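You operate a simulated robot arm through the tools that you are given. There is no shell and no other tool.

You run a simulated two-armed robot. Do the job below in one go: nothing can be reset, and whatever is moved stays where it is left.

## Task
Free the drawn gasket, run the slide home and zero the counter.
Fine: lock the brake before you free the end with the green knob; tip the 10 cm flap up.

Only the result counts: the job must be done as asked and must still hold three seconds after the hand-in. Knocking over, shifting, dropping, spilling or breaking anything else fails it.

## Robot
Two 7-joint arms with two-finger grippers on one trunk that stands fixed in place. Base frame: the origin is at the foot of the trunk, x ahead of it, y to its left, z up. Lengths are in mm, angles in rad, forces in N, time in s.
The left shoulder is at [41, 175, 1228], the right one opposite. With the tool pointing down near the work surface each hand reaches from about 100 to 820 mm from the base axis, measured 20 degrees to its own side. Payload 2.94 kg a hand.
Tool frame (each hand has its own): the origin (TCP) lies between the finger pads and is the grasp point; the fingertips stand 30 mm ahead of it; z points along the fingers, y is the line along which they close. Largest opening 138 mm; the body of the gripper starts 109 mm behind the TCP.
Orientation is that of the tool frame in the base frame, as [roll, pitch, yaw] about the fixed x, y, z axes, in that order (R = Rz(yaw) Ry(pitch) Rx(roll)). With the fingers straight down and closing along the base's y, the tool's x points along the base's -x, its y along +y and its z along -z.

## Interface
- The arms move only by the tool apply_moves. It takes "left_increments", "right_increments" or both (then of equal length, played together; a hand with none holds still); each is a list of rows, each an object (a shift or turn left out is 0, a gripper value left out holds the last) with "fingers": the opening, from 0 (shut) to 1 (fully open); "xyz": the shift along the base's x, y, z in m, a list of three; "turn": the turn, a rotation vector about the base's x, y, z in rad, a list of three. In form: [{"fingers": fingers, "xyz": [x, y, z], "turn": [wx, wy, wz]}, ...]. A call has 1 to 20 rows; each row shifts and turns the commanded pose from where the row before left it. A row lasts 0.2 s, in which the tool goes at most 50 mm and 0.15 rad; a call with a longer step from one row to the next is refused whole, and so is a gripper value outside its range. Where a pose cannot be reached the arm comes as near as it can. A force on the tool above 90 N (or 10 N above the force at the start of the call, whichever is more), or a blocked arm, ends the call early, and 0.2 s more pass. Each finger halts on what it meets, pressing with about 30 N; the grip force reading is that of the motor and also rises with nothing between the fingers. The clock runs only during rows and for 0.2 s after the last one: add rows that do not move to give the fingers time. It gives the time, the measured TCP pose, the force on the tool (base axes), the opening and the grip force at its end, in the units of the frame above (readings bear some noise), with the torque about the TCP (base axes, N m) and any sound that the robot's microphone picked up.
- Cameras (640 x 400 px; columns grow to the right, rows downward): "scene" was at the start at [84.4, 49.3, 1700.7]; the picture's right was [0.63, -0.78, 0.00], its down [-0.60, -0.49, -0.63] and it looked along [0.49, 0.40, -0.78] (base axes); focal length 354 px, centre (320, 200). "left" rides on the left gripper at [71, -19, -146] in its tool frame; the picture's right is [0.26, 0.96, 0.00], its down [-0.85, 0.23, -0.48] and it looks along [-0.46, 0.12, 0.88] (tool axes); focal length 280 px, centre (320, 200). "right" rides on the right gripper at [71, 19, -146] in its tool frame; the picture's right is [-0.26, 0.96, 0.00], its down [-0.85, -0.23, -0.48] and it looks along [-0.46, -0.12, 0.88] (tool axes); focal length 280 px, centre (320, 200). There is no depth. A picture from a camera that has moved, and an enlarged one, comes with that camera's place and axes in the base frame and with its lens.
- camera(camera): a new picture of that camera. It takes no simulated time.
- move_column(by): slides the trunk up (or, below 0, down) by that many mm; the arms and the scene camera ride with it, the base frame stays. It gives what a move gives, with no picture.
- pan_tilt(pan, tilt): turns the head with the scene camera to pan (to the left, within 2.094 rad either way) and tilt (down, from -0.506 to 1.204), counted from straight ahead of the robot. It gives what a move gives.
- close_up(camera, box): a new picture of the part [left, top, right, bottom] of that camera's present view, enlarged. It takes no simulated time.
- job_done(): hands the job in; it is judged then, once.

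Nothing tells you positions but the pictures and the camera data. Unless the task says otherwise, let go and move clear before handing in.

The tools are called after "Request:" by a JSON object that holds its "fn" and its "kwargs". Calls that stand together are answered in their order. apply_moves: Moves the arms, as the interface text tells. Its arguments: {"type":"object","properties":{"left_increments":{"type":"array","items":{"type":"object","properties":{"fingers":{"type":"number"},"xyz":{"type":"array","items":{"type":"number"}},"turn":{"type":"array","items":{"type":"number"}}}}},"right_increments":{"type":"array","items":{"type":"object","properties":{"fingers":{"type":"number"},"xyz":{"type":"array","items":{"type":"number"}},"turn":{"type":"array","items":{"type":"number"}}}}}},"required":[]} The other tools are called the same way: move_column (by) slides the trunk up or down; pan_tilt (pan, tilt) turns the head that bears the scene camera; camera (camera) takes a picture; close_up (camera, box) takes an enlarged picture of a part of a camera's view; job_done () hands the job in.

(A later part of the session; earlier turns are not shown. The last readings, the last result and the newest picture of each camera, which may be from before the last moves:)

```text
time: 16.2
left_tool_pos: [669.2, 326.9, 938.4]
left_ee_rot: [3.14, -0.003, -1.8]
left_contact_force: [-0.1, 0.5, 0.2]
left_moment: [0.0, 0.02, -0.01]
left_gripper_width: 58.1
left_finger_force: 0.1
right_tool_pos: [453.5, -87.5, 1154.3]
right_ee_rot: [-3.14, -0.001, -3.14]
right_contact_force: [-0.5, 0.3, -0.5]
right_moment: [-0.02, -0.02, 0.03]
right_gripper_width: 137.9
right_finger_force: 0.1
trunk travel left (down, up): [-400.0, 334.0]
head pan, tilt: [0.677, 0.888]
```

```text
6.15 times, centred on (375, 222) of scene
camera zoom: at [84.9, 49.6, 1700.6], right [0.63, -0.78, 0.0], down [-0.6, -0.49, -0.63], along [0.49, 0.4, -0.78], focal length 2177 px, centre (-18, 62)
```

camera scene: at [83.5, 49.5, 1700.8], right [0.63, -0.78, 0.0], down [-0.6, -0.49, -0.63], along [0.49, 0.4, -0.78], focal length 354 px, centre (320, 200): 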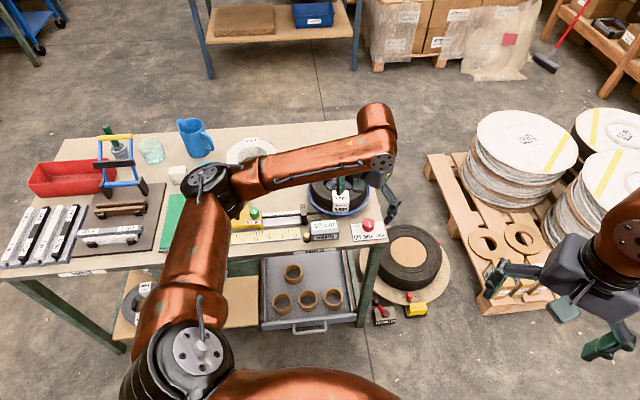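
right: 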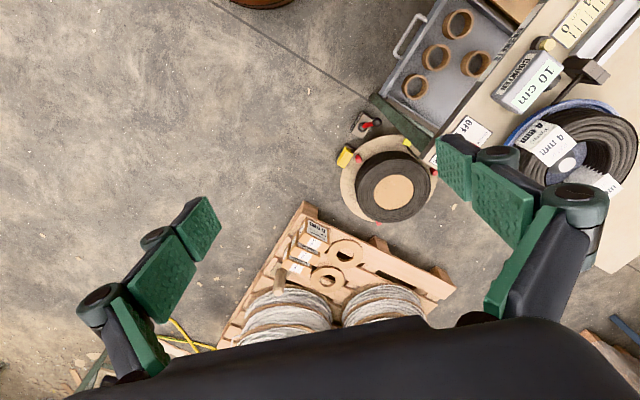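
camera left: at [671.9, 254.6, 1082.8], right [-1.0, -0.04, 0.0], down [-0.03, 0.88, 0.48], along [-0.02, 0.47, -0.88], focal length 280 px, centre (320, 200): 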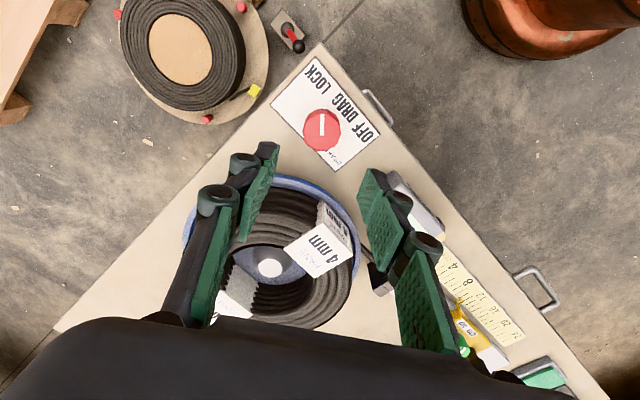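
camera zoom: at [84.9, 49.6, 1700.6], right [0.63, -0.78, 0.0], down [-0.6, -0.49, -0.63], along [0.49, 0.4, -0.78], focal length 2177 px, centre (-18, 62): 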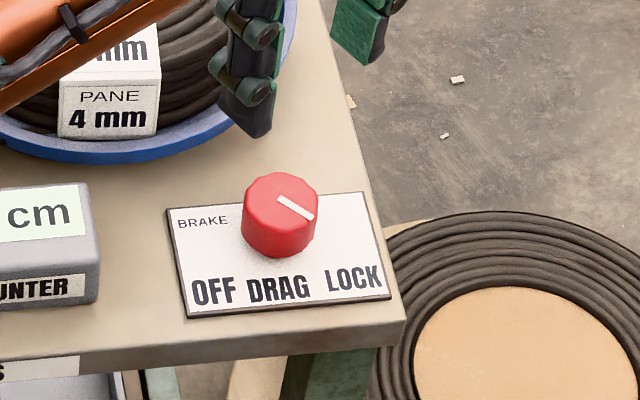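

The pointer is on LOCK. Next I'll move above the green grip knob, turning the wrist back so the fingers clear the black handle.

Request:
{"fn": "apply_moves", "kwargs": {"left_increments": [{"fingers": 0.5, "xyz": [-0.02, 0.0286, 0.01], "turn": [0, 0, -0.134]}, {"fingers": 0.5, "xyz": [-0.02, 0.0286, 0.01], "turn": [0, 0, -0.134]}, {"fingers": 0.5, "xyz": [-0.02, 0.0286, 0.005], "turn": [0, 0, -0.134]}, {"fingers": 0.5, "xyz": [-0.02, 0.0286, 0], "turn": [0, 0, -0.134]}, {"fingers": 0.5, "xyz": [-0.02, 0.0286, 0], "turn": [0, 0, -0.134]}, {"fingers": 0.5, "xyz": [-0.02, 0.0286, 0], "turn": [0, 0, -0.134]}, {"fingers": 0.5, "xyz": [-0.02, 0.0286, 0], "turn": [0, 0, -0.134]}, {"fingers": 0.5, "xyz": [-0.02, 0.0286, 0], "turn": [0, 0, -0.134]}, {"fingers": 0.5, "xyz": [-0.02, 0.0286, 0], "turn": [0, 0, -0.134]}, {"fingers": 0.5, "xyz": [-0.024, 0.0286, 0], "turn": [0, 0, -0.134]}, {"fingers": 0.5}]}}

Request:
{"fn": "camera", "kwargs": {"camera": "left"}}

Request:
{"fn": "close_up", "kwargs": {"camera": "left", "box": [240, 90, 400, 220]}}

```text
time: 18.6
left_tool_pos: [467.1, 612.0, 963.0]
left_ee_rot: [3.141, 0.0, 3.14]
left_contact_force: [-0.2, 0.2, -0.2]
left_moment: [0.03, 0.03, -0.01]
left_gripper_width: 69.0
left_finger_force: 0.0
right_tool_pos: [454.8, -88.1, 1155.5]
right_ee_rot: [3.141, -0.002, -3.14]
right_contact_force: [0.7, -0.3, -0.4]
right_moment: [-0.04, 0.0, -0.03]
right_gripper_width: 137.9
right_finger_force: 0.2
trunk travel left (down, up): [-400.0, 334.0]
head pan, tilt: [0.677, 0.888]
```

```text
taken
camera left: at [395.3, 592.5, 1108.0], right [-0.26, 0.97, 0.0], down [0.85, 0.23, 0.48], along [0.46, 0.12, -0.88], focal length 280 px, centre (320, 200)
```

left: 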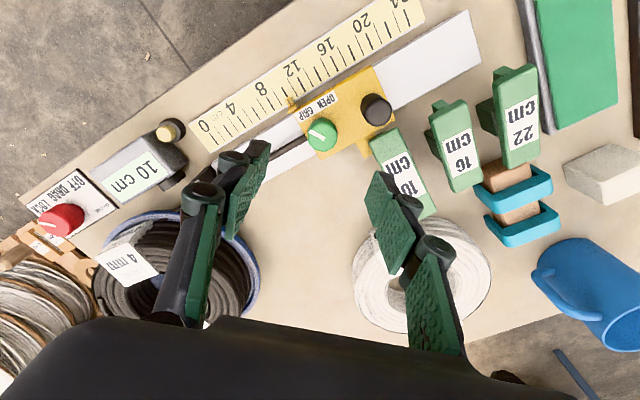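

```text
3.08 times, centred on (320, 155) of left
camera zoom: at [395.3, 592.5, 1108.0], right [-0.26, 0.97, 0.0], down [0.85, 0.23, 0.48], along [0.46, 0.12, -0.88], focal length 863 px, centre (320, 338)
```

zoom: 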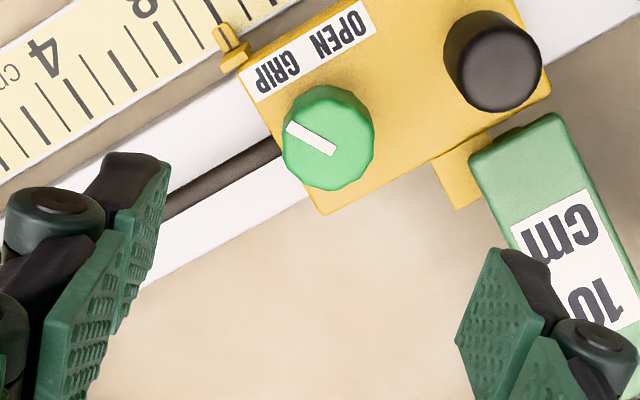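

The green knob top is at about (470, 615, 840), with the black handle at (430, 652, 866). I'll lower over the knob and check the alignment.

Request:
{"fn": "apply_moves", "kwargs": {"left_increments": [{"fingers": 0.4, "xyz": [0.003, 0.0035, -0.03], "turn": [0, 0, -0.1]}, {"fingers": 0.4, "xyz": [0, 0, -0.035], "turn": [0, 0, -0.1]}, {"fingers": 0.4}]}}

Request:
{"fn": "camera", "kwargs": {"camera": "left"}}

Request:
{"fn": "close_up", "kwargs": {"camera": "left", "box": [260, 80, 380, 180]}}

Request:
{"fn": "close_up", "kwargs": {"camera": "scene", "box": [195, 160, 295, 245]}}

```text
time: 19.4
left_tool_pos: [468.3, 614.5, 897.3]
left_ee_rot: [-3.141, -0.001, 2.942]
left_contact_force: [0.2, 0.3, -0.1]
left_moment: [-0.01, 0.0, -0.01]
left_gripper_width: 55.3
left_finger_force: 0.0
right_tool_pos: [453.7, -87.8, 1155.7]
right_ee_rot: [3.141, -0.001, -3.14]
right_contact_force: [-0.2, 0.1, -0.9]
right_moment: [0.0, -0.02, 0.03]
right_gripper_width: 138.1
right_finger_force: 0.1
trunk travel left (down, up): [-400.0, 334.0]
head pan, tilt: [0.677, 0.888]
```

```text
taken
camera left: at [395.6, 609.3, 1042.3], right [-0.07, 1.0, 0.0], down [0.88, 0.06, 0.48], along [0.47, 0.03, -0.88], focal length 280 px, centre (320, 200)
```

left: 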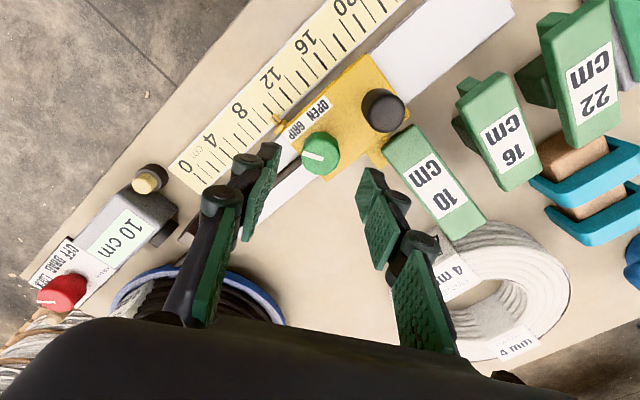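

```text
4.00 times, centred on (320, 130) of left
camera zoom: at [395.6, 609.3, 1042.3], right [-0.07, 1.0, 0.0], down [0.88, 0.06, 0.48], along [0.47, 0.03, -0.88], focal length 1122 px, centre (320, 480)
```

zoom: 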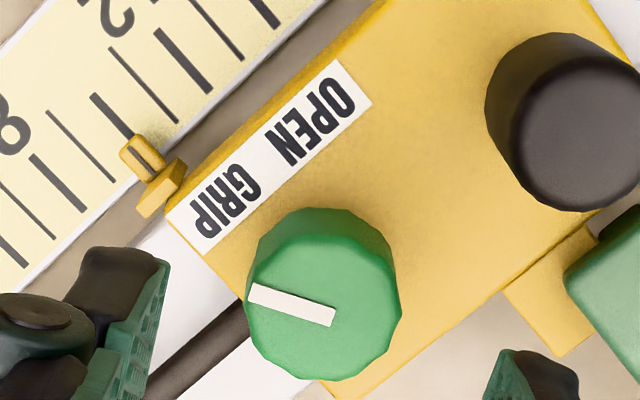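

```text
4.71 times, centred on (245, 202) of scene
camera zoom: at [84.4, 48.9, 1700.7], right [0.63, -0.78, 0.0], down [-0.6, -0.49, -0.63], along [0.49, 0.4, -0.78], focal length 1665 px, centre (673, 188)
```

zoom: 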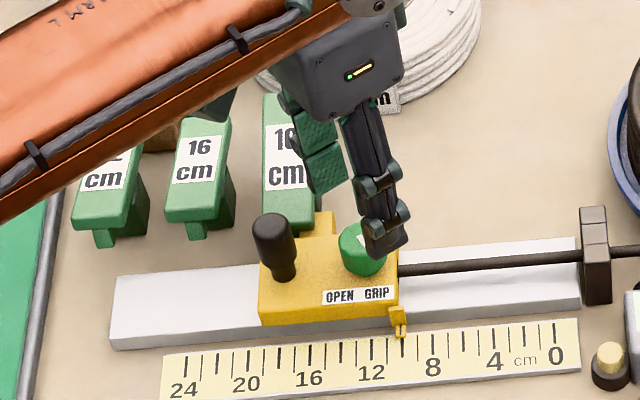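

The tool axis is aligned on the green knob. Descending and gripping it.

Request:
{"fn": "apply_moves", "kwargs": {"left_increments": [{"fingers": 0.4, "xyz": [0.0005, 0.0005, -0.02]}, {"fingers": 0.4, "xyz": [0, 0, -0.015]}, {"fingers": 0.4, "xyz": [0, 0, -0.006]}, {"fingers": 0.4}, {"fingers": 0.0}, {"fingers": 0.0}, {"fingers": 0.0}, {"fingers": 0.0}]}}

Request:
{"fn": "camera", "kwargs": {"camera": "left"}}

Request:
{"fn": "close_up", "kwargs": {"camera": "left", "box": [240, 90, 400, 220]}}

```text
time: 21.2
left_tool_pos: [466.6, 615.0, 856.5]
left_ee_rot: [-3.141, -0.001, 2.943]
left_contact_force: [-2.6, -6.9, -2.0]
left_moment: [-0.21, -0.01, -0.07]
left_gripper_width: 29.3
left_finger_force: 44.9
right_tool_pos: [452.3, -88.0, 1156.0]
right_ee_rot: [3.14, -0.001, -3.141]
right_contact_force: [-0.2, 0.3, 0.8]
right_moment: [-0.03, 0.02, 0.0]
right_gripper_width: 137.9
right_finger_force: 0.0
trunk travel left (down, up): [-400.0, 334.0]
head pan, tilt: [0.677, 0.888]
```

```text
taken
camera left: at [395.1, 609.7, 1001.3], right [-0.07, 1.0, 0.0], down [0.88, 0.06, 0.47], along [0.47, 0.03, -0.88], focal length 280 px, centre (320, 200)
```

left: 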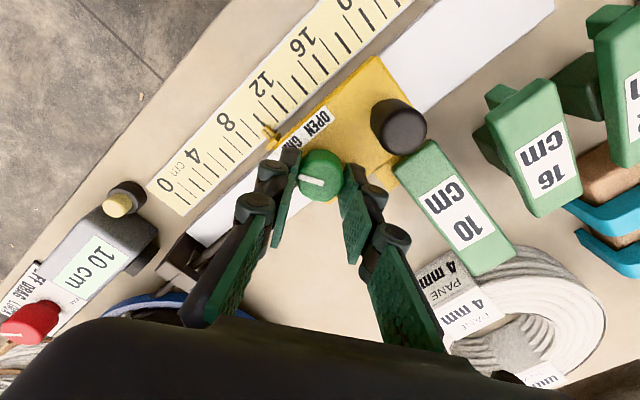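

```text
3.08 times, centred on (320, 155) of left
camera zoom: at [395.1, 609.7, 1001.3], right [-0.07, 1.0, 0.0], down [0.88, 0.06, 0.47], along [0.47, 0.03, -0.88], focal length 863 px, centre (320, 338)
```

zoom: 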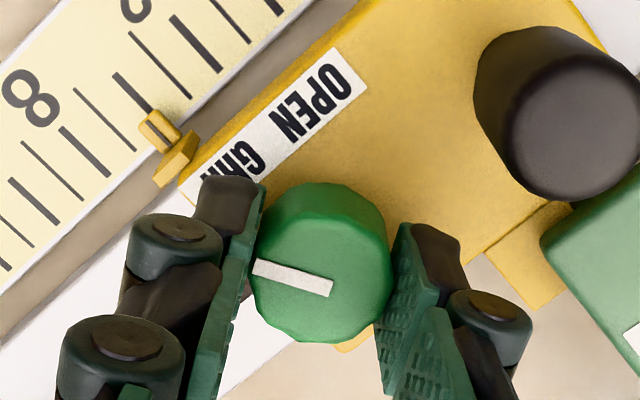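

The green knob is gripped at 29 mm. Turning it clockwise towards OPEN.

Request:
{"fn": "apply_moves", "kwargs": {"left_increments": [{"fingers": 0.0, "turn": [0, 0, -0.1]}, {"fingers": 0.0, "turn": [0, 0, -0.1]}, {"fingers": 0.0, "turn": [0, 0, -0.1]}, {"fingers": 0.0, "turn": [0, 0, -0.1]}, {"fingers": 0.0}]}}

Request:
{"fn": "close_up", "kwargs": {"camera": "left", "box": [240, 90, 400, 220]}}

```text
time: 22.4
left_tool_pos: [467.9, 614.0, 855.6]
left_ee_rot: [-3.136, 0.001, 2.541]
left_contact_force: [-6.7, -18.9, -11.8]
left_moment: [-0.12, 0.37, 0.0]
left_gripper_width: 29.1
left_finger_force: 45.3
right_tool_pos: [452.6, -88.7, 1155.8]
right_ee_rot: [3.141, -0.001, -3.142]
right_contact_force: [-0.5, -0.1, 0.0]
right_moment: [-0.03, 0.0, 0.02]
right_gripper_width: 137.8
right_finger_force: 0.0
trunk travel left (down, up): [-400.0, 334.0]
head pan, tilt: [0.677, 0.888]
```

```text
3.08 times, centred on (320, 155) of left
camera zoom: at [399.2, 638.7, 1001.3], right [0.33, 0.94, 0.0], down [0.83, -0.29, 0.47], along [0.45, -0.16, -0.88], focal length 863 px, centre (320, 338)
```

zoom: 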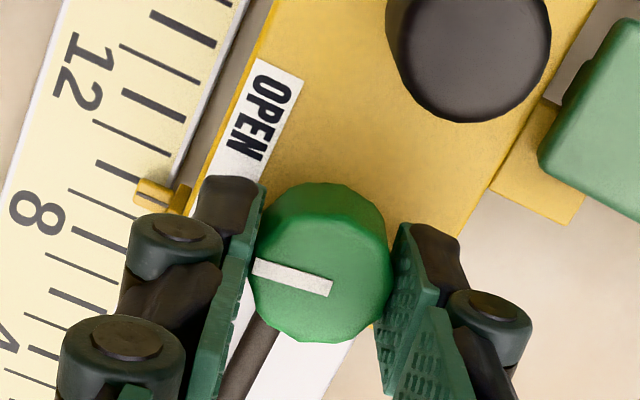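

The knob turns with the hand, and a slight side load is building. I'll ease the position by a millimetre and keep turning.

Request:
{"fn": "apply_moves", "kwargs": {"left_increments": [{"fingers": 0.0, "xyz": [-0.0005, -0.001, -0.001], "turn": [0, 0, -0.1]}, {"fingers": 0.0, "turn": [0, 0, -0.1]}, {"fingers": 0.0, "turn": [0, 0, -0.1]}, {"fingers": 0.0}]}}

Request:
{"fn": "close_up", "kwargs": {"camera": "left", "box": [240, 90, 400, 220]}}

```text
time: 23.4
left_tool_pos: [467.5, 613.5, 856.5]
left_ee_rot: [-3.14, 0.003, 2.241]
left_contact_force: [-3.9, -18.0, -6.3]
left_moment: [-0.53, 0.08, 0.0]
left_gripper_width: 28.9
left_finger_force: 45.3
right_tool_pos: [453.0, -89.6, 1155.5]
right_ee_rot: [3.141, -0.002, -3.141]
right_contact_force: [1.5, -0.1, -0.2]
right_moment: [0.02, 0.0, -0.01]
right_gripper_width: 137.8
right_finger_force: 0.1
trunk travel left (down, up): [-400.0, 334.0]
head pan, tilt: [0.677, 0.888]
```

```text
3.08 times, centred on (320, 155) of left
camera zoom: at [408.5, 657.4, 1001.2], right [0.59, 0.81, 0.0], down [0.71, -0.52, 0.48], along [0.38, -0.28, -0.88], focal length 863 px, centre (320, 338)
```

zoom: 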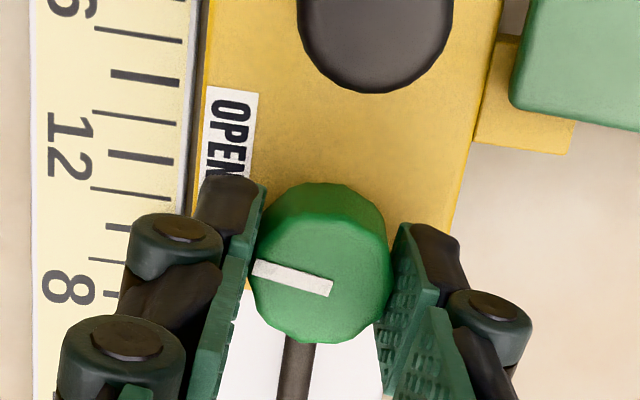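

The pointer has reached the middle and OPEN is further clockwise. Continuing.

Request:
{"fn": "apply_moves", "kwargs": {"left_increments": [{"fingers": 0.0, "xyz": [0, -0.0005, 0], "turn": [0, 0, -0.1]}, {"fingers": 0.0, "turn": [0, 0, -0.1]}, {"fingers": 0.0, "turn": [0, 0, -0.1]}, {"fingers": 0.0}]}}

Request:
{"fn": "close_up", "kwargs": {"camera": "left", "box": [240, 90, 400, 220]}}

```text
time: 24.4
left_tool_pos: [468.4, 613.2, 856.9]
left_ee_rot: [-3.138, 0.0, 1.943]
left_contact_force: [-3.1, -15.4, -6.0]
left_moment: [-0.4, 0.05, -0.02]
left_gripper_width: 28.7
left_finger_force: 45.1
right_tool_pos: [454.1, -89.2, 1155.0]
right_ee_rot: [3.139, -0.002, -3.14]
right_contact_force: [-0.4, 0.5, 0.2]
right_moment: [0.0, 0.01, 0.01]
right_gripper_width: 137.9
right_finger_force: 0.1
trunk travel left (down, up): [-400.0, 334.0]
head pan, tilt: [0.677, 0.888]
```

```text
3.08 times, centred on (320, 155) of left
camera zoom: at [424.0, 672.7, 1001.2], right [0.8, 0.59, 0.0], down [0.52, -0.71, 0.48], along [0.28, -0.38, -0.88], focal length 863 px, centre (320, 338)
```

zoom: 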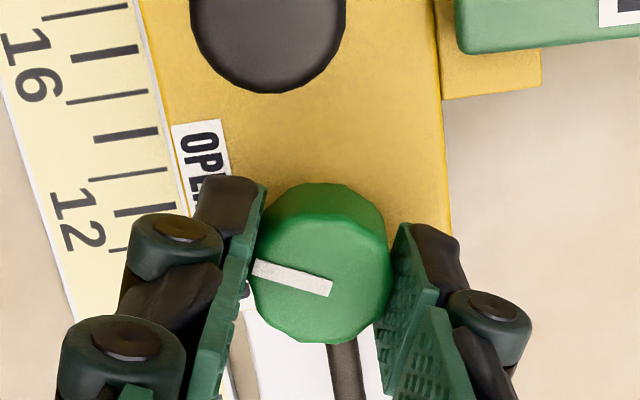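

OPEN is still about 20° further. I'll continue and watch for the stop torque.

Request:
{"fn": "apply_moves", "kwargs": {"left_increments": [{"fingers": 0.0, "turn": [0, 0, -0.1]}, {"fingers": 0.0, "turn": [0, 0, -0.1]}, {"fingers": 0.0}]}}

Request:
{"fn": "close_up", "kwargs": {"camera": "left", "box": [240, 90, 400, 220]}}

```text
time: 25.2
left_tool_pos: [467.4, 615.7, 857.2]
left_ee_rot: [3.141, -0.001, 1.744]
left_contact_force: [-6.4, -9.1, -2.7]
left_moment: [-0.26, 0.21, 0.77]
left_gripper_width: 29.2
left_finger_force: 45.6
right_tool_pos: [453.0, -88.8, 1156.0]
right_ee_rot: [3.14, -0.001, -3.14]
right_contact_force: [-0.9, 1.1, 0.1]
right_moment: [0.01, -0.04, 0.01]
right_gripper_width: 137.8
right_finger_force: 0.0
trunk travel left (down, up): [-400.0, 334.0]
head pan, tilt: [0.677, 0.888]
```

```text
3.08 times, centred on (320, 155) of left
camera zoom: at [435.9, 681.4, 1001.6], right [0.91, 0.42, 0.0], down [0.37, -0.8, 0.47], along [0.2, -0.43, -0.88], focal length 863 px, centre (320, 338)
```

zoom: 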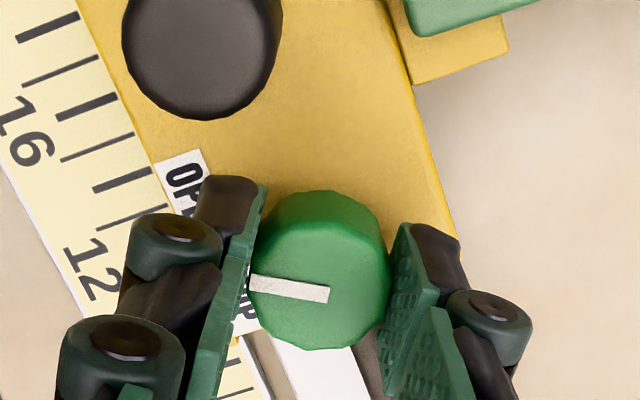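

The stop torque of 0.77 N·m shows the grip is fully open. I'll ease off, release, lift and check.

Request:
{"fn": "apply_moves", "kwargs": {"left_increments": [{"fingers": 0.0, "turn": [0, 0, 0.05]}, {"fingers": 0.38}, {"fingers": 0.38}, {"fingers": 0.38}, {"fingers": 0.38, "xyz": [0, 0, 0.03]}, {"fingers": 0.38, "xyz": [0, 0, 0.04]}, {"fingers": 0.38, "xyz": [0, 0, 0.04]}, {"fingers": 0.38}]}}

Request:
{"fn": "camera", "kwargs": {"camera": "left"}}

Request:
{"fn": "close_up", "kwargs": {"camera": "left", "box": [240, 60, 400, 190]}}

Request:
{"fn": "close_up", "kwargs": {"camera": "scene", "box": [195, 160, 315, 255]}}

```text
time: 27.0
left_tool_pos: [468.7, 616.1, 967.3]
left_ee_rot: [3.141, 0.0, 1.793]
left_contact_force: [-0.4, -0.1, -0.3]
left_moment: [-0.01, 0.03, 0.01]
left_gripper_width: 52.2
left_finger_force: 0.0
right_tool_pos: [454.4, -87.3, 1156.5]
right_ee_rot: [-3.141, -0.001, -3.14]
right_contact_force: [-0.1, 0.0, 0.3]
right_moment: [-0.02, 0.02, -0.02]
right_gripper_width: 138.0
right_finger_force: 0.1
trunk travel left (down, up): [-400.0, 334.0]
head pan, tilt: [0.677, 0.888]
```

```text
taken
camera left: at [434.2, 680.7, 1110.6], right [0.88, 0.47, 0.0], down [0.41, -0.78, 0.48], along [0.22, -0.42, -0.88], focal length 280 px, centre (320, 200)
```

left: 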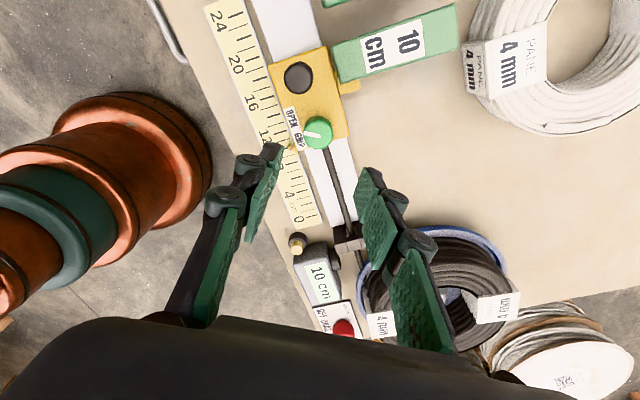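

```text
3.08 times, centred on (320, 125) of left
camera zoom: at [434.2, 680.7, 1110.6], right [0.88, 0.47, 0.0], down [0.41, -0.78, 0.48], along [0.22, -0.42, -0.88], focal length 863 px, centre (320, 431)
```

zoom: 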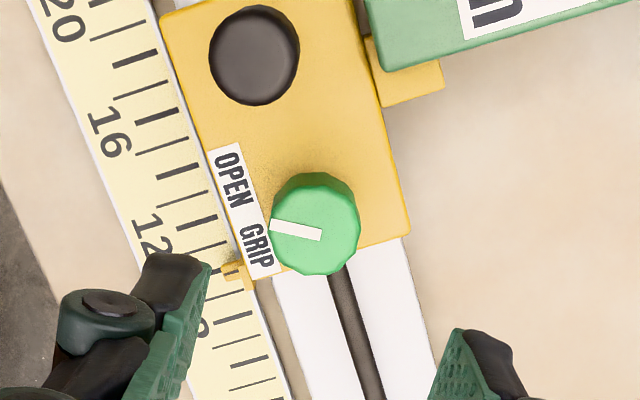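

```text
4.21 times, centred on (255, 208) of scene
camera zoom: at [84.7, 49.4, 1700.6], right [0.63, -0.78, 0.0], down [-0.6, -0.49, -0.63], along [0.49, 0.39, -0.78], focal length 1490 px, centre (594, 168)
```

zoom: 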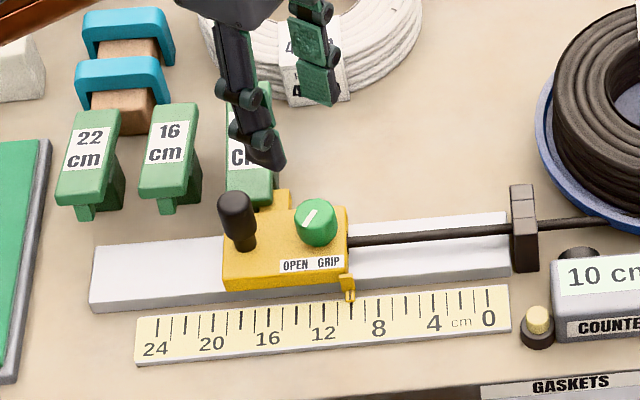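

The green pointer is now on OPEN. Next is the 10 cm flap, so I'll zoom in on it and then position the hand for a better fix on it.

Request:
{"fn": "close_up", "kwargs": {"camera": "left", "box": [320, 0, 480, 100]}}

Request:
{"fn": "apply_moves", "kwargs": {"left_increments": [{"xyz": [-0.005, 0.01, 0.01], "turn": [0, 0, 0.13]}, {"xyz": [-0.005, 0.01, 0.0], "turn": [0, 0, 0.13]}, {"xyz": [-0.005, 0.01, 0.0], "turn": [0, 0, 0.13]}, {"xyz": [0, 0.01, 0.0], "turn": [0, 0, 0.13]}, {"xyz": [0, 0.01, 0.0], "turn": [0, 0, 0.13]}, {"xyz": [0, 0.01, 0.0], "turn": [0, 0, 0.13]}, {"turn": [0, 0, 0.13]}, {"turn": [0, 0, 0.13]}, {"turn": [0, 0, 0.13]}, {"turn": [0, 0, 0.13]}, {}]}}

Request:
{"fn": "camera", "kwargs": {"camera": "left"}}

Request:
{"fn": "camera", "kwargs": {"camera": "scene"}}

```text
4.00 times, centred on (400, 50) of left
camera zoom: at [434.2, 680.7, 1110.6], right [0.88, 0.47, 0.0], down [0.41, -0.78, 0.48], along [0.22, -0.42, -0.88], focal length 1122 px, centre (0, 800)
```

zoom: 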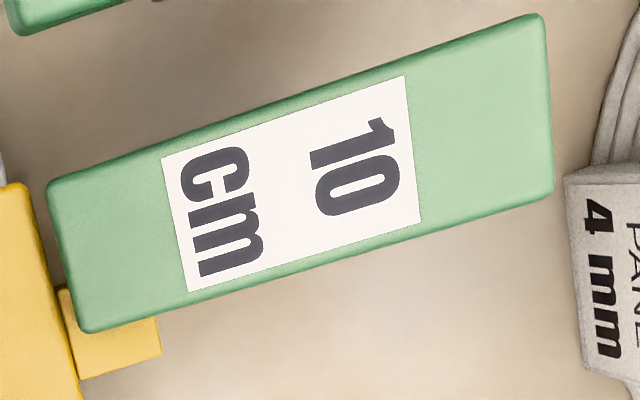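

```text
time: 29.4
left_tool_pos: [451.9, 674.3, 975.7]
left_ee_rot: [-3.141, -0.001, 3.095]
left_contact_force: [-0.3, -0.4, -0.5]
left_moment: [0.01, -0.02, 0.03]
left_gripper_width: 52.5
left_finger_force: 0.1
right_tool_pos: [453.0, -88.7, 1156.6]
right_ee_rot: [-3.141, -0.002, -3.139]
right_contact_force: [0.0, -0.1, 1.5]
right_moment: [0.02, -0.01, 0.0]
right_gripper_width: 137.9
right_finger_force: 0.2
trunk travel left (down, up): [-400.0, 334.0]
head pan, tilt: [0.677, 0.888]
```

```text
taken
camera left: at [380.6, 658.9, 1120.7], right [-0.22, 0.98, 0.0], down [0.86, 0.19, 0.48], along [0.46, 0.1, -0.88], focal length 280 px, centre (320, 200)
```

left: 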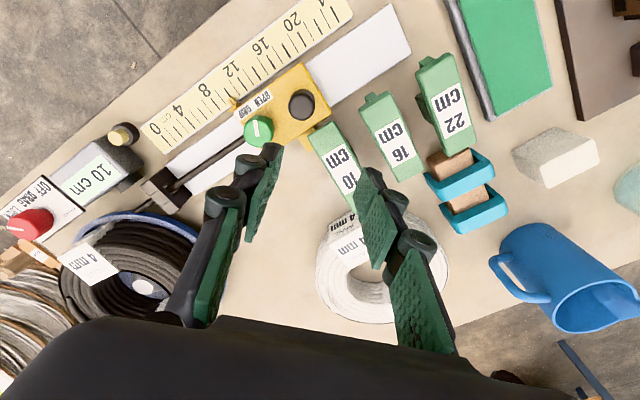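

```text
taken
camera scene: at [84.4, 48.8, 1700.7], right [0.63, -0.78, 0.0], down [-0.6, -0.49, -0.63], along [0.49, 0.4, -0.78], focal length 354 px, centre (320, 200)
```

scene: 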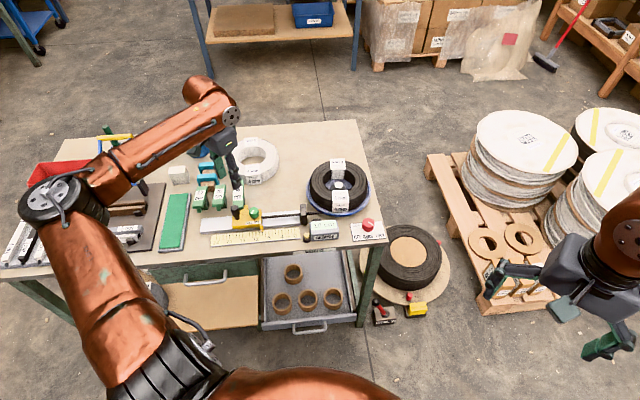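

I want a better view of how the flaps pivot before touching them. I'll zoom in on the flaps from this viewpoint and from the scene camera.

Request:
{"fn": "close_up", "kwargs": {"camera": "left", "box": [290, 40, 490, 220]}}

Request:
{"fn": "close_up", "kwargs": {"camera": "left", "box": [350, 40, 480, 130]}}

Request:
{"fn": "close_up", "kwargs": {"camera": "scene", "box": [185, 160, 265, 225]}}

```text
2.22 times, centred on (390, 130) of left
camera zoom: at [380.6, 658.9, 1120.7], right [-0.22, 0.98, 0.0], down [0.86, 0.19, 0.48], along [0.46, 0.1, -0.88], focal length 623 px, centre (164, 356)
```

zoom: 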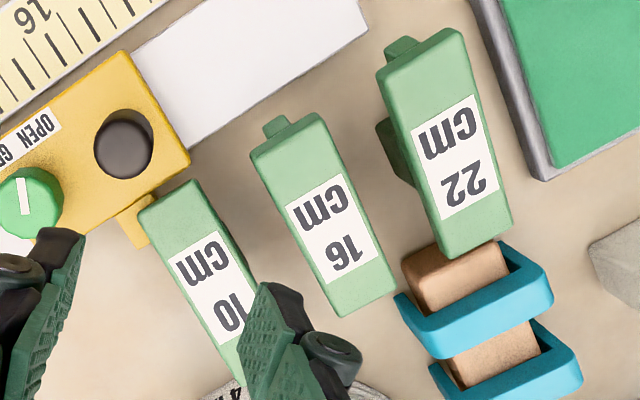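

```text
4.44 times, centred on (415, 85) of left
camera zoom: at [380.6, 658.9, 1120.7], right [-0.22, 0.98, 0.0], down [0.86, 0.19, 0.48], along [0.46, 0.1, -0.88], focal length 1246 px, centre (-102, 711)
```

zoom: 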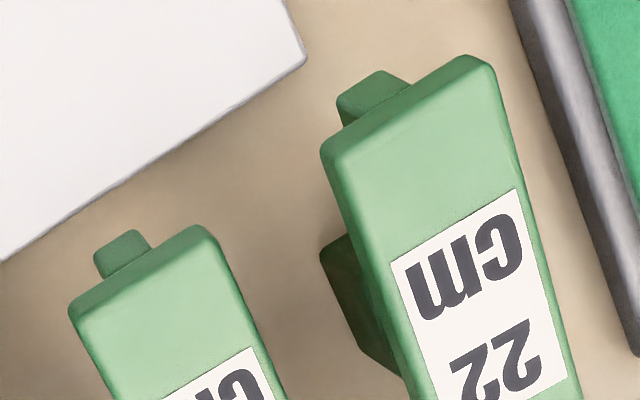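

```text
6.15 times, centred on (225, 192) of scene
camera zoom: at [84.4, 48.8, 1700.7], right [0.63, -0.78, 0.0], down [-0.6, -0.49, -0.63], along [0.49, 0.4, -0.78], focal length 2177 px, centre (905, 246)
```

zoom: 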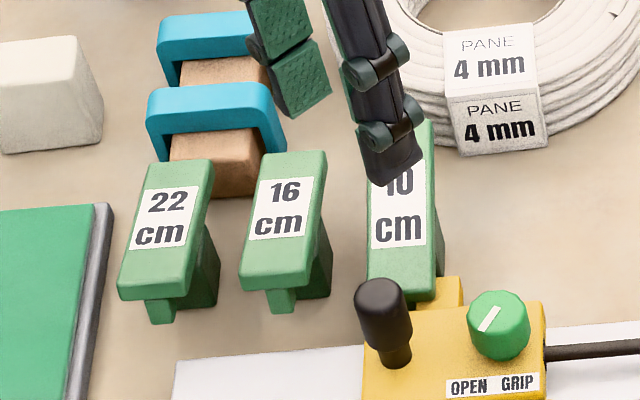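

I'll try the tail press first, in small force-monitored steps. To begin, I'll close the fingers and move above the tail with a slight outward tilt for reach.

Request:
{"fn": "apply_moves", "kwargs": {"left_increments": [{"fingers": 0.0, "xyz": [0.009, 0.0086, 0], "turn": [0, 0, 0.12]}, {"fingers": 0.0, "xyz": [0.009, 0.0086, 0], "turn": [0, 0, 0.12]}, {"fingers": 0.0, "xyz": [0.009, 0.0086, 0], "turn": [0, 0, 0.12]}, {"fingers": 0.0, "xyz": [0.009, 0.0086, 0], "turn": [0, 0, 0.12]}, {"fingers": 0.0, "xyz": [0.009, 0.0086, 0], "turn": [0, 0, 0.12]}, {"fingers": 0.0, "xyz": [0.009, 0.0086, 0], "turn": [0, 0, 0.12]}, {"fingers": 0.0, "xyz": [0.009, 0.0086, 0], "turn": [0, 0, 0.11]}, {"fingers": 0.0, "turn": [0.0707, -0.0707, 0]}, {"fingers": 0.0, "turn": [0.0707, -0.0707, 0]}, {"fingers": 0.0, "turn": [0.0707, -0.0707, 0]}, {"fingers": 0.0, "xyz": [0, 0, -0.02]}, {"fingers": 0.0}]}}

Request:
{"fn": "camera", "kwargs": {"camera": "left"}}

Request:
{"fn": "camera", "kwargs": {"camera": "scene"}}

```text
time: 32.0
left_tool_pos: [513.8, 734.8, 957.3]
left_ee_rot: [3.141, 0.3, -2.359]
left_contact_force: [0.0, 0.3, 0.4]
left_moment: [-0.01, -0.02, -0.05]
left_gripper_width: 0.1
left_finger_force: 28.7
right_tool_pos: [452.4, -88.3, 1154.4]
right_ee_rot: [3.141, -0.001, -3.141]
right_contact_force: [0.2, 0.4, -0.3]
right_moment: [0.01, -0.03, -0.01]
right_gripper_width: 137.6
right_finger_force: 0.0
trunk travel left (down, up): [-400.0, 334.0]
head pan, tilt: [0.677, 0.888]
```

```text
taken
camera left: at [450.1, 643.8, 1074.1], right [-0.86, 0.51, -0.08], down [0.31, 0.64, 0.71], along [0.41, 0.58, -0.7], focal length 280 px, centre (320, 200)
```

left: 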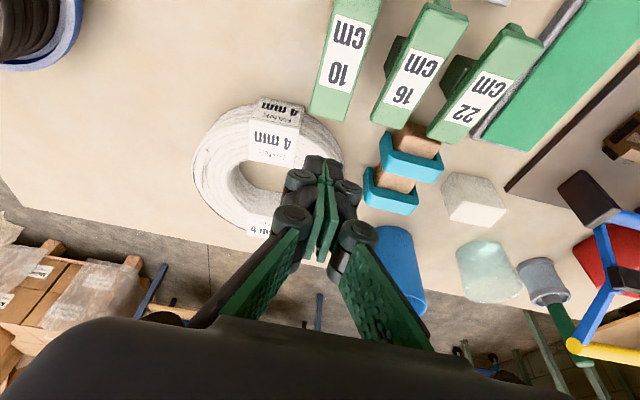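

```text
taken
camera scene: at [83.5, 48.5, 1700.8], right [0.63, -0.78, 0.0], down [-0.6, -0.49, -0.63], along [0.49, 0.4, -0.78], focal length 354 px, centre (320, 200)
```

scene: 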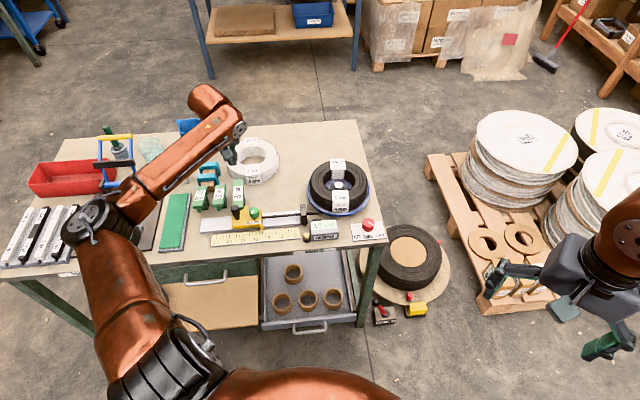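

The reach is fine here and this view shows the flaps well. Zooming in.

Request:
{"fn": "close_up", "kwargs": {"camera": "left", "box": [290, 0, 550, 160]}}

Request:
{"fn": "close_up", "kwargs": {"camera": "scene", "box": [190, 165, 270, 225]}}

```text
2.46 times, centred on (420, 80) of left
camera zoom: at [450.1, 643.8, 1074.1], right [-0.86, 0.51, -0.08], down [0.31, 0.64, 0.71], along [0.41, 0.58, -0.7], focal length 690 px, centre (74, 495)
```

zoom: 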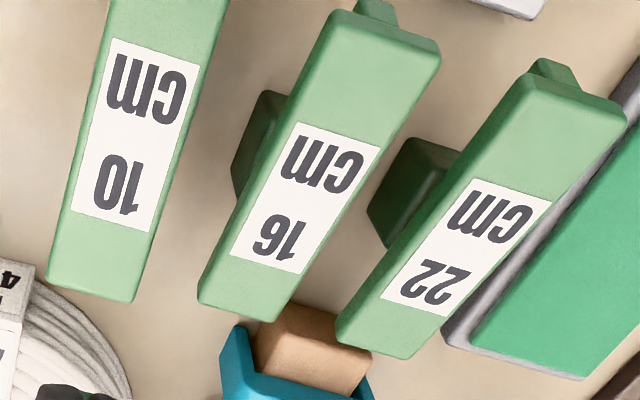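

```text
6.67 times, centred on (230, 195) of scene
camera zoom: at [83.5, 48.5, 1700.8], right [0.63, -0.78, 0.0], down [-0.6, -0.49, -0.63], along [0.49, 0.4, -0.78], focal length 2359 px, centre (920, 233)
```

zoom: 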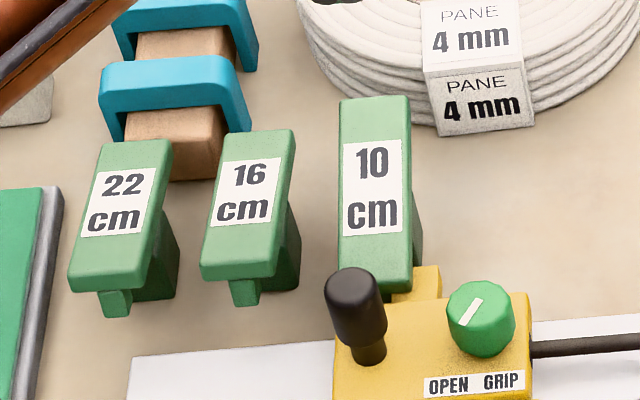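

Comparing heights in the scene view, the 10 flap's tail is about 17 mm higher and its rail end about 17 mm lower than on the raised flaps. That is a mid-pivot rocker, so pressing the tail down is right. I'll descend to just above it.

Request:
{"fn": "apply_moves", "kwargs": {"left_increments": [{"fingers": 0.0, "xyz": [0, 0, -0.025]}, {"fingers": 0.0, "xyz": [0, 0, -0.025]}, {"fingers": 0.0, "xyz": [0, 0, -0.02]}, {"fingers": 0.0}]}}

Request:
{"fn": "camera", "kwargs": {"camera": "left"}}

Request:
{"fn": "close_up", "kwargs": {"camera": "left", "box": [240, 60, 440, 220]}}

Request:
{"fn": "close_up", "kwargs": {"camera": "scene", "box": [190, 155, 270, 215]}}

```text
time: 33.0
left_tool_pos: [515.8, 735.2, 884.0]
left_ee_rot: [3.14, 0.299, -2.358]
left_contact_force: [-0.4, -0.2, 0.6]
left_moment: [0.0, 0.03, 0.01]
left_gripper_width: 0.0
left_finger_force: 28.4
right_tool_pos: [453.5, -88.5, 1155.5]
right_ee_rot: [3.141, -0.001, -3.14]
right_contact_force: [-0.1, 0.1, -0.1]
right_moment: [0.04, 0.0, 0.01]
right_gripper_width: 137.8
right_finger_force: 0.1
trunk travel left (down, up): [-400.0, 334.0]
head pan, tilt: [0.677, 0.888]
```

```text
taken
camera left: at [450.5, 643.2, 1002.4], right [-0.86, 0.51, -0.08], down [0.31, 0.64, 0.71], along [0.41, 0.58, -0.7], focal length 280 px, centre (320, 200)
```

left: 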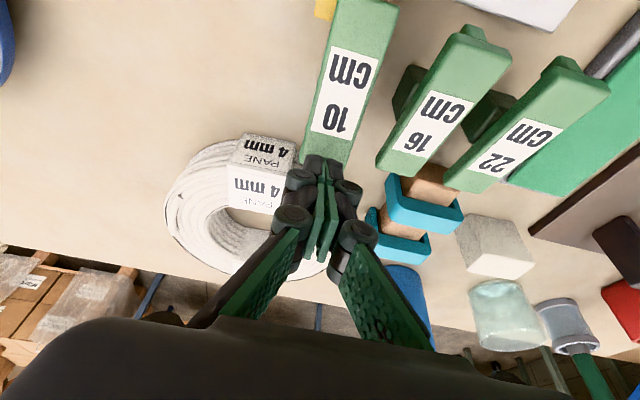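

```text
2.50 times, centred on (340, 140) of left
camera zoom: at [450.5, 643.2, 1002.4], right [-0.86, 0.51, -0.08], down [0.31, 0.64, 0.71], along [0.41, 0.58, -0.7], focal length 701 px, centre (270, 350)
```

zoom: 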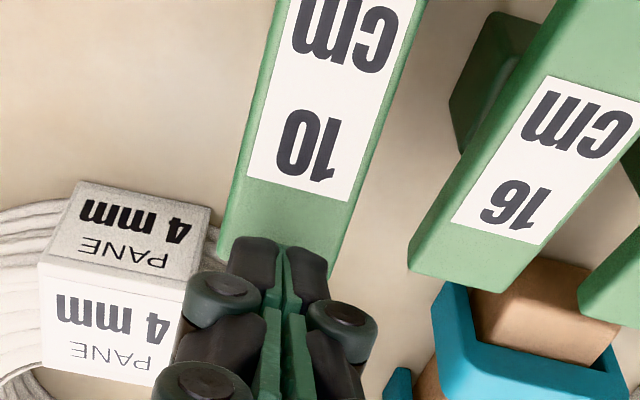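

```text
6.67 times, centred on (230, 185) of scene
camera zoom: at [84.1, 48.4, 1700.7], right [0.63, -0.78, 0.0], down [-0.6, -0.49, -0.63], along [0.49, 0.4, -0.78], focal length 2359 px, centre (920, 300)
```

zoom: 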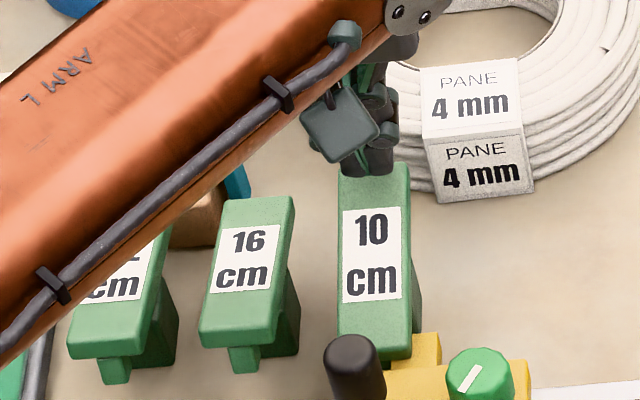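

The fingertips are about 10 mm in from the tail end and centred across it. Now pressing down gently.

Request:
{"fn": "apply_moves", "kwargs": {"left_increments": [{"fingers": 0.0, "xyz": [0, 0, -0.01]}, {"fingers": 0.0, "xyz": [0, 0, -0.004]}, {"fingers": 0.0, "xyz": [0, 0, -0.004]}, {"fingers": 0.0, "xyz": [0, 0, -0.003]}]}}

Request:
{"fn": "close_up", "kwargs": {"camera": "left", "box": [240, 0, 500, 220]}}

```text
time: 34.0
left_tool_pos: [515.5, 735.1, 864.7]
left_ee_rot: [3.14, 0.299, -2.359]
left_contact_force: [0.0, 0.1, 0.5]
left_moment: [0.01, -0.03, 0.02]
left_gripper_width: 0.2
left_finger_force: 28.1
right_tool_pos: [453.9, -88.9, 1155.7]
right_ee_rot: [3.14, -0.001, -3.14]
right_contact_force: [-0.7, 0.1, 0.2]
right_moment: [-0.01, 0.01, 0.06]
right_gripper_width: 137.7
right_finger_force: 0.0
trunk travel left (down, up): [-400.0, 334.0]
head pan, tilt: [0.677, 0.888]
```

```text
1.82 times, centred on (370, 110) of left
camera zoom: at [450.6, 643.0, 981.7], right [-0.86, 0.51, -0.08], down [0.31, 0.64, 0.71], along [0.41, 0.58, -0.7], focal length 510 px, centre (229, 364)
```

zoom: 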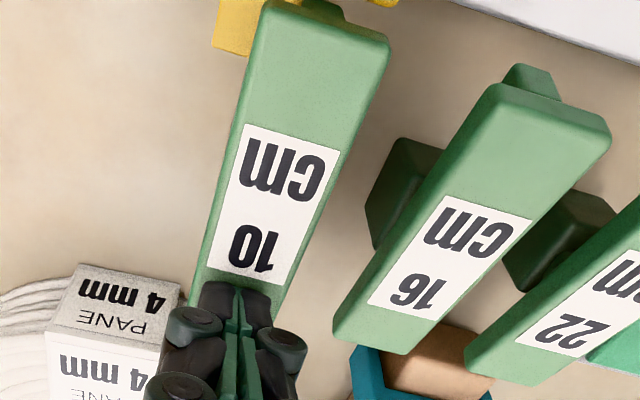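

No contact yet, with the tips at about z=836. I'll continue in small steps.

Request:
{"fn": "apply_moves", "kwargs": {"left_increments": [{"fingers": 0.0, "xyz": [0, 0, -0.003]}, {"fingers": 0.0, "xyz": [0, 0, -0.003]}, {"fingers": 0.0, "xyz": [0, 0, -0.003]}]}}

Request:
{"fn": "close_up", "kwargs": {"camera": "left", "box": [240, 0, 500, 220]}}

```text
time: 34.8
left_tool_pos: [515.6, 735.4, 858.5]
left_ee_rot: [3.14, 0.304, -2.358]
left_contact_force: [-0.7, 1.3, 11.0]
left_moment: [0.0, 0.06, 0.01]
left_gripper_width: 6.2
left_finger_force: 28.8
right_tool_pos: [453.0, -89.6, 1155.6]
right_ee_rot: [3.141, 0.0, -3.141]
right_contact_force: [0.3, -0.5, 0.1]
right_moment: [-0.01, 0.01, 0.02]
right_gripper_width: 137.9
right_finger_force: 0.1
trunk travel left (down, up): [-400.0, 334.0]
head pan, tilt: [0.677, 0.888]
```

```text
1.82 times, centred on (370, 110) of left
camera zoom: at [450.0, 642.7, 976.0], right [-0.86, 0.51, -0.08], down [0.31, 0.63, 0.71], along [0.41, 0.58, -0.7], focal length 510 px, centre (229, 364)
```

zoom: 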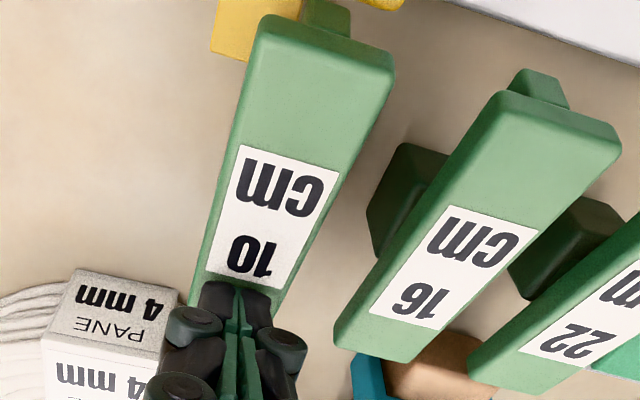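

The flap is tipping, with its tooth coming into view at only 11 N. I'll keep pressing.

Request:
{"fn": "apply_moves", "kwargs": {"left_increments": [{"fingers": 0.0, "xyz": [0, 0, -0.003]}, {"fingers": 0.0, "xyz": [0, 0, -0.003]}, {"fingers": 0.0, "xyz": [0, 0, -0.003]}]}}

Request:
{"fn": "close_up", "kwargs": {"camera": "left", "box": [240, 0, 500, 220]}}

Request:
{"fn": "close_up", "kwargs": {"camera": "scene", "box": [190, 155, 270, 215]}}

```text
time: 35.6
left_tool_pos: [515.0, 734.0, 858.3]
left_ee_rot: [-3.14, 0.315, -2.361]
left_contact_force: [-5.0, -1.4, 52.7]
left_moment: [-0.22, 0.24, -0.07]
left_gripper_width: 6.0
left_finger_force: 28.9
right_tool_pos: [450.5, -92.5, 1158.0]
right_ee_rot: [3.136, 0.001, -3.139]
right_contact_force: [0.6, -0.1, 0.5]
right_moment: [-0.03, 0.0, -0.01]
right_gripper_width: 138.2
right_finger_force: 0.0
trunk travel left (down, up): [-400.0, 334.0]
head pan, tilt: [0.677, 0.888]
```

```text
1.82 times, centred on (370, 110) of left
camera zoom: at [448.9, 641.7, 974.0], right [-0.86, 0.51, -0.08], down [0.31, 0.63, 0.72], along [0.42, 0.59, -0.69], focal length 510 px, centre (229, 364)
```

zoom: 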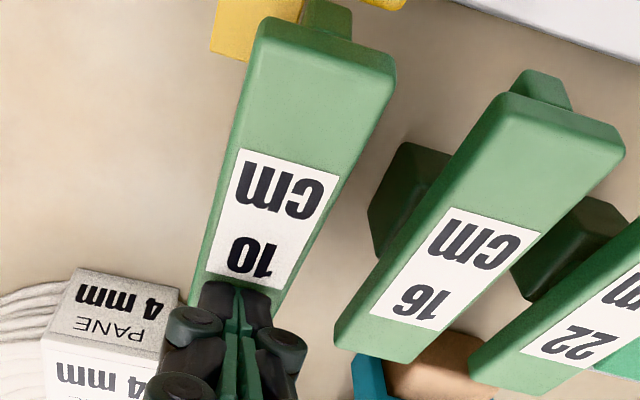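

```text
6.67 times, centred on (230, 185) of scene
camera zoom: at [79.2, 41.8, 1701.6], right [0.63, -0.78, 0.0], down [-0.6, -0.48, -0.64], along [0.49, 0.4, -0.77], focal length 2359 px, centre (920, 300)
```

zoom: 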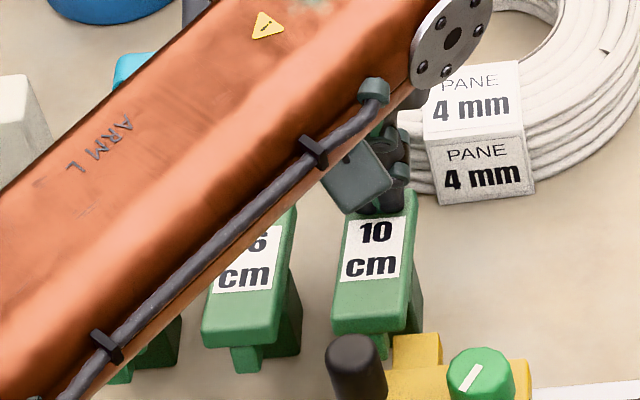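

The force rose to 53 N with no further travel, so the flap is at its upper stop. I'll lift off and check that it stays up.

Request:
{"fn": "apply_moves", "kwargs": {"left_increments": [{"fingers": 0.0, "xyz": [0, 0, 0.009]}, {"fingers": 0.0, "xyz": [0, 0, 0.02]}, {"fingers": 0.0, "xyz": [0, 0, 0.03]}, {"fingers": 0.0, "xyz": [0, 0, 0.03]}, {"fingers": 0.0}]}}

Request:
{"fn": "camera", "kwargs": {"camera": "left"}}

Request:
{"fn": "close_up", "kwargs": {"camera": "left", "box": [290, 0, 550, 160]}}

Request:
{"fn": "close_up", "kwargs": {"camera": "scene", "box": [190, 165, 270, 225]}}

```text
time: 36.8
left_tool_pos: [514.8, 733.2, 936.5]
left_ee_rot: [3.141, 0.297, -2.359]
left_contact_force: [0.3, 0.6, -0.7]
left_moment: [0.01, -0.01, 0.0]
left_gripper_width: 0.0
left_finger_force: 28.6
right_tool_pos: [453.2, -88.1, 1155.5]
right_ee_rot: [3.141, -0.002, -3.14]
right_contact_force: [-0.1, -0.2, -0.4]
right_moment: [0.03, 0.02, 0.01]
right_gripper_width: 137.9
right_finger_force: 0.0
trunk travel left (down, up): [-400.0, 334.0]
head pan, tilt: [0.677, 0.888]
```

```text
taken
camera left: at [450.3, 642.1, 1053.6], right [-0.86, 0.51, -0.08], down [0.31, 0.64, 0.7], along [0.41, 0.58, -0.71], focal length 280 px, centre (320, 200)
```

left: 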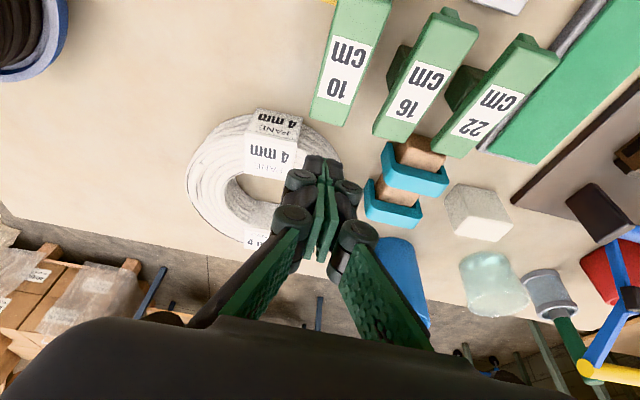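

```text
2.46 times, centred on (420, 80) of left
camera zoom: at [450.3, 642.1, 1053.6], right [-0.86, 0.51, -0.08], down [0.31, 0.64, 0.7], along [0.41, 0.58, -0.71], focal length 690 px, centre (74, 495)
```

zoom: 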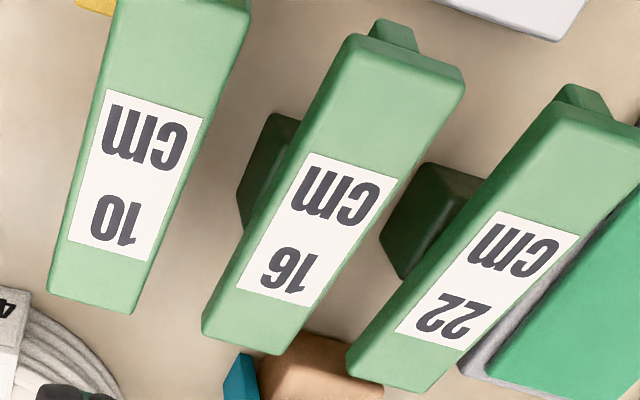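

```text
6.67 times, centred on (230, 195) of scene
camera zoom: at [84.3, 48.7, 1700.6], right [0.63, -0.78, 0.0], down [-0.6, -0.49, -0.63], along [0.49, 0.4, -0.78], focal length 2359 px, centre (920, 233)
```

zoom: 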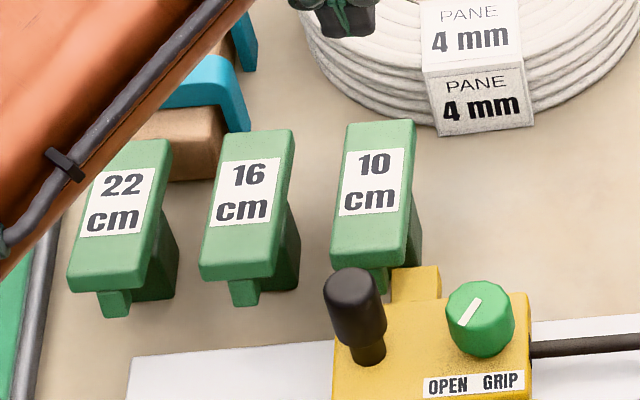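

The 10 cm flap now matches the two raised flaps and stays up. Next I'll straighten the hand and move above the black handle to run the slide home.

Request:
{"fn": "apply_moves", "kwargs": {"left_increments": [{"fingers": 0.34, "xyz": [0, 0, 0.03]}, {"fingers": 0.34, "xyz": [-0.02, -0.02, 0.0], "turn": [-0.0707, 0.0707, 0]}, {"fingers": 0.34, "xyz": [-0.02, -0.02, 0.0], "turn": [-0.0707, 0.0707, 0]}, {"fingers": 0.34, "xyz": [-0.02, -0.02, 0.0], "turn": [-0.0707, 0.0707, 0]}, {"fingers": 0.34, "xyz": [-0.025, -0.021, 0.0]}, {"fingers": 0.34}]}}

Request:
{"fn": "camera", "kwargs": {"camera": "left"}}

Request:
{"fn": "close_up", "kwargs": {"camera": "left", "box": [240, 50, 400, 180]}}

```text
time: 38.2
left_tool_pos: [430.0, 654.5, 964.0]
left_ee_rot: [-3.141, -0.002, -2.359]
left_contact_force: [0.6, 0.2, 0.4]
left_moment: [0.01, 0.03, -0.03]
left_gripper_width: 46.7
left_finger_force: 0.0
right_tool_pos: [455.2, -88.7, 1155.3]
right_ee_rot: [-3.141, -0.001, -3.138]
right_contact_force: [0.2, -0.6, 0.0]
right_moment: [0.02, 0.07, -0.02]
right_gripper_width: 137.9
right_finger_force: 0.0
trunk travel left (down, up): [-400.0, 334.0]
head pan, tilt: [0.677, 0.888]
```

```text
taken
camera left: at [393.7, 591.1, 1109.5], right [-0.87, 0.5, 0.0], down [0.44, 0.76, 0.47], along [0.24, 0.41, -0.88], focal length 280 px, centre (320, 200)
```

left: 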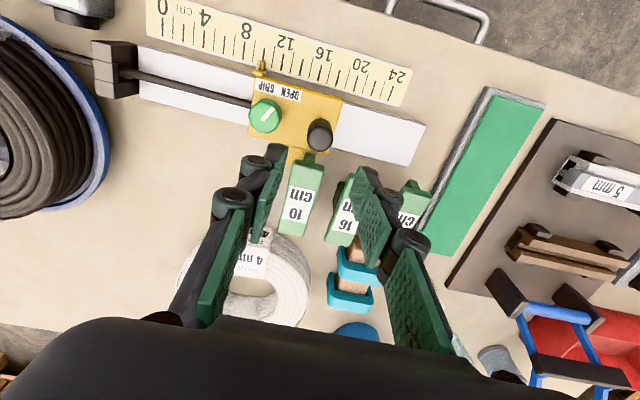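

```text
3.08 times, centred on (320, 115) of left
camera zoom: at [393.7, 591.1, 1109.5], right [-0.87, 0.5, 0.0], down [0.44, 0.76, 0.47], along [0.24, 0.41, -0.88], focal length 863 px, centre (320, 462)
```

zoom: 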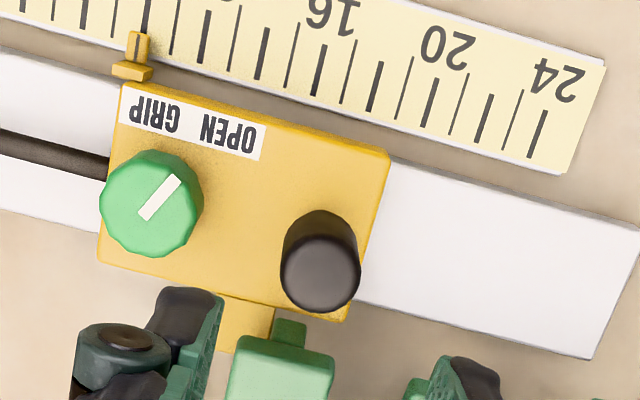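

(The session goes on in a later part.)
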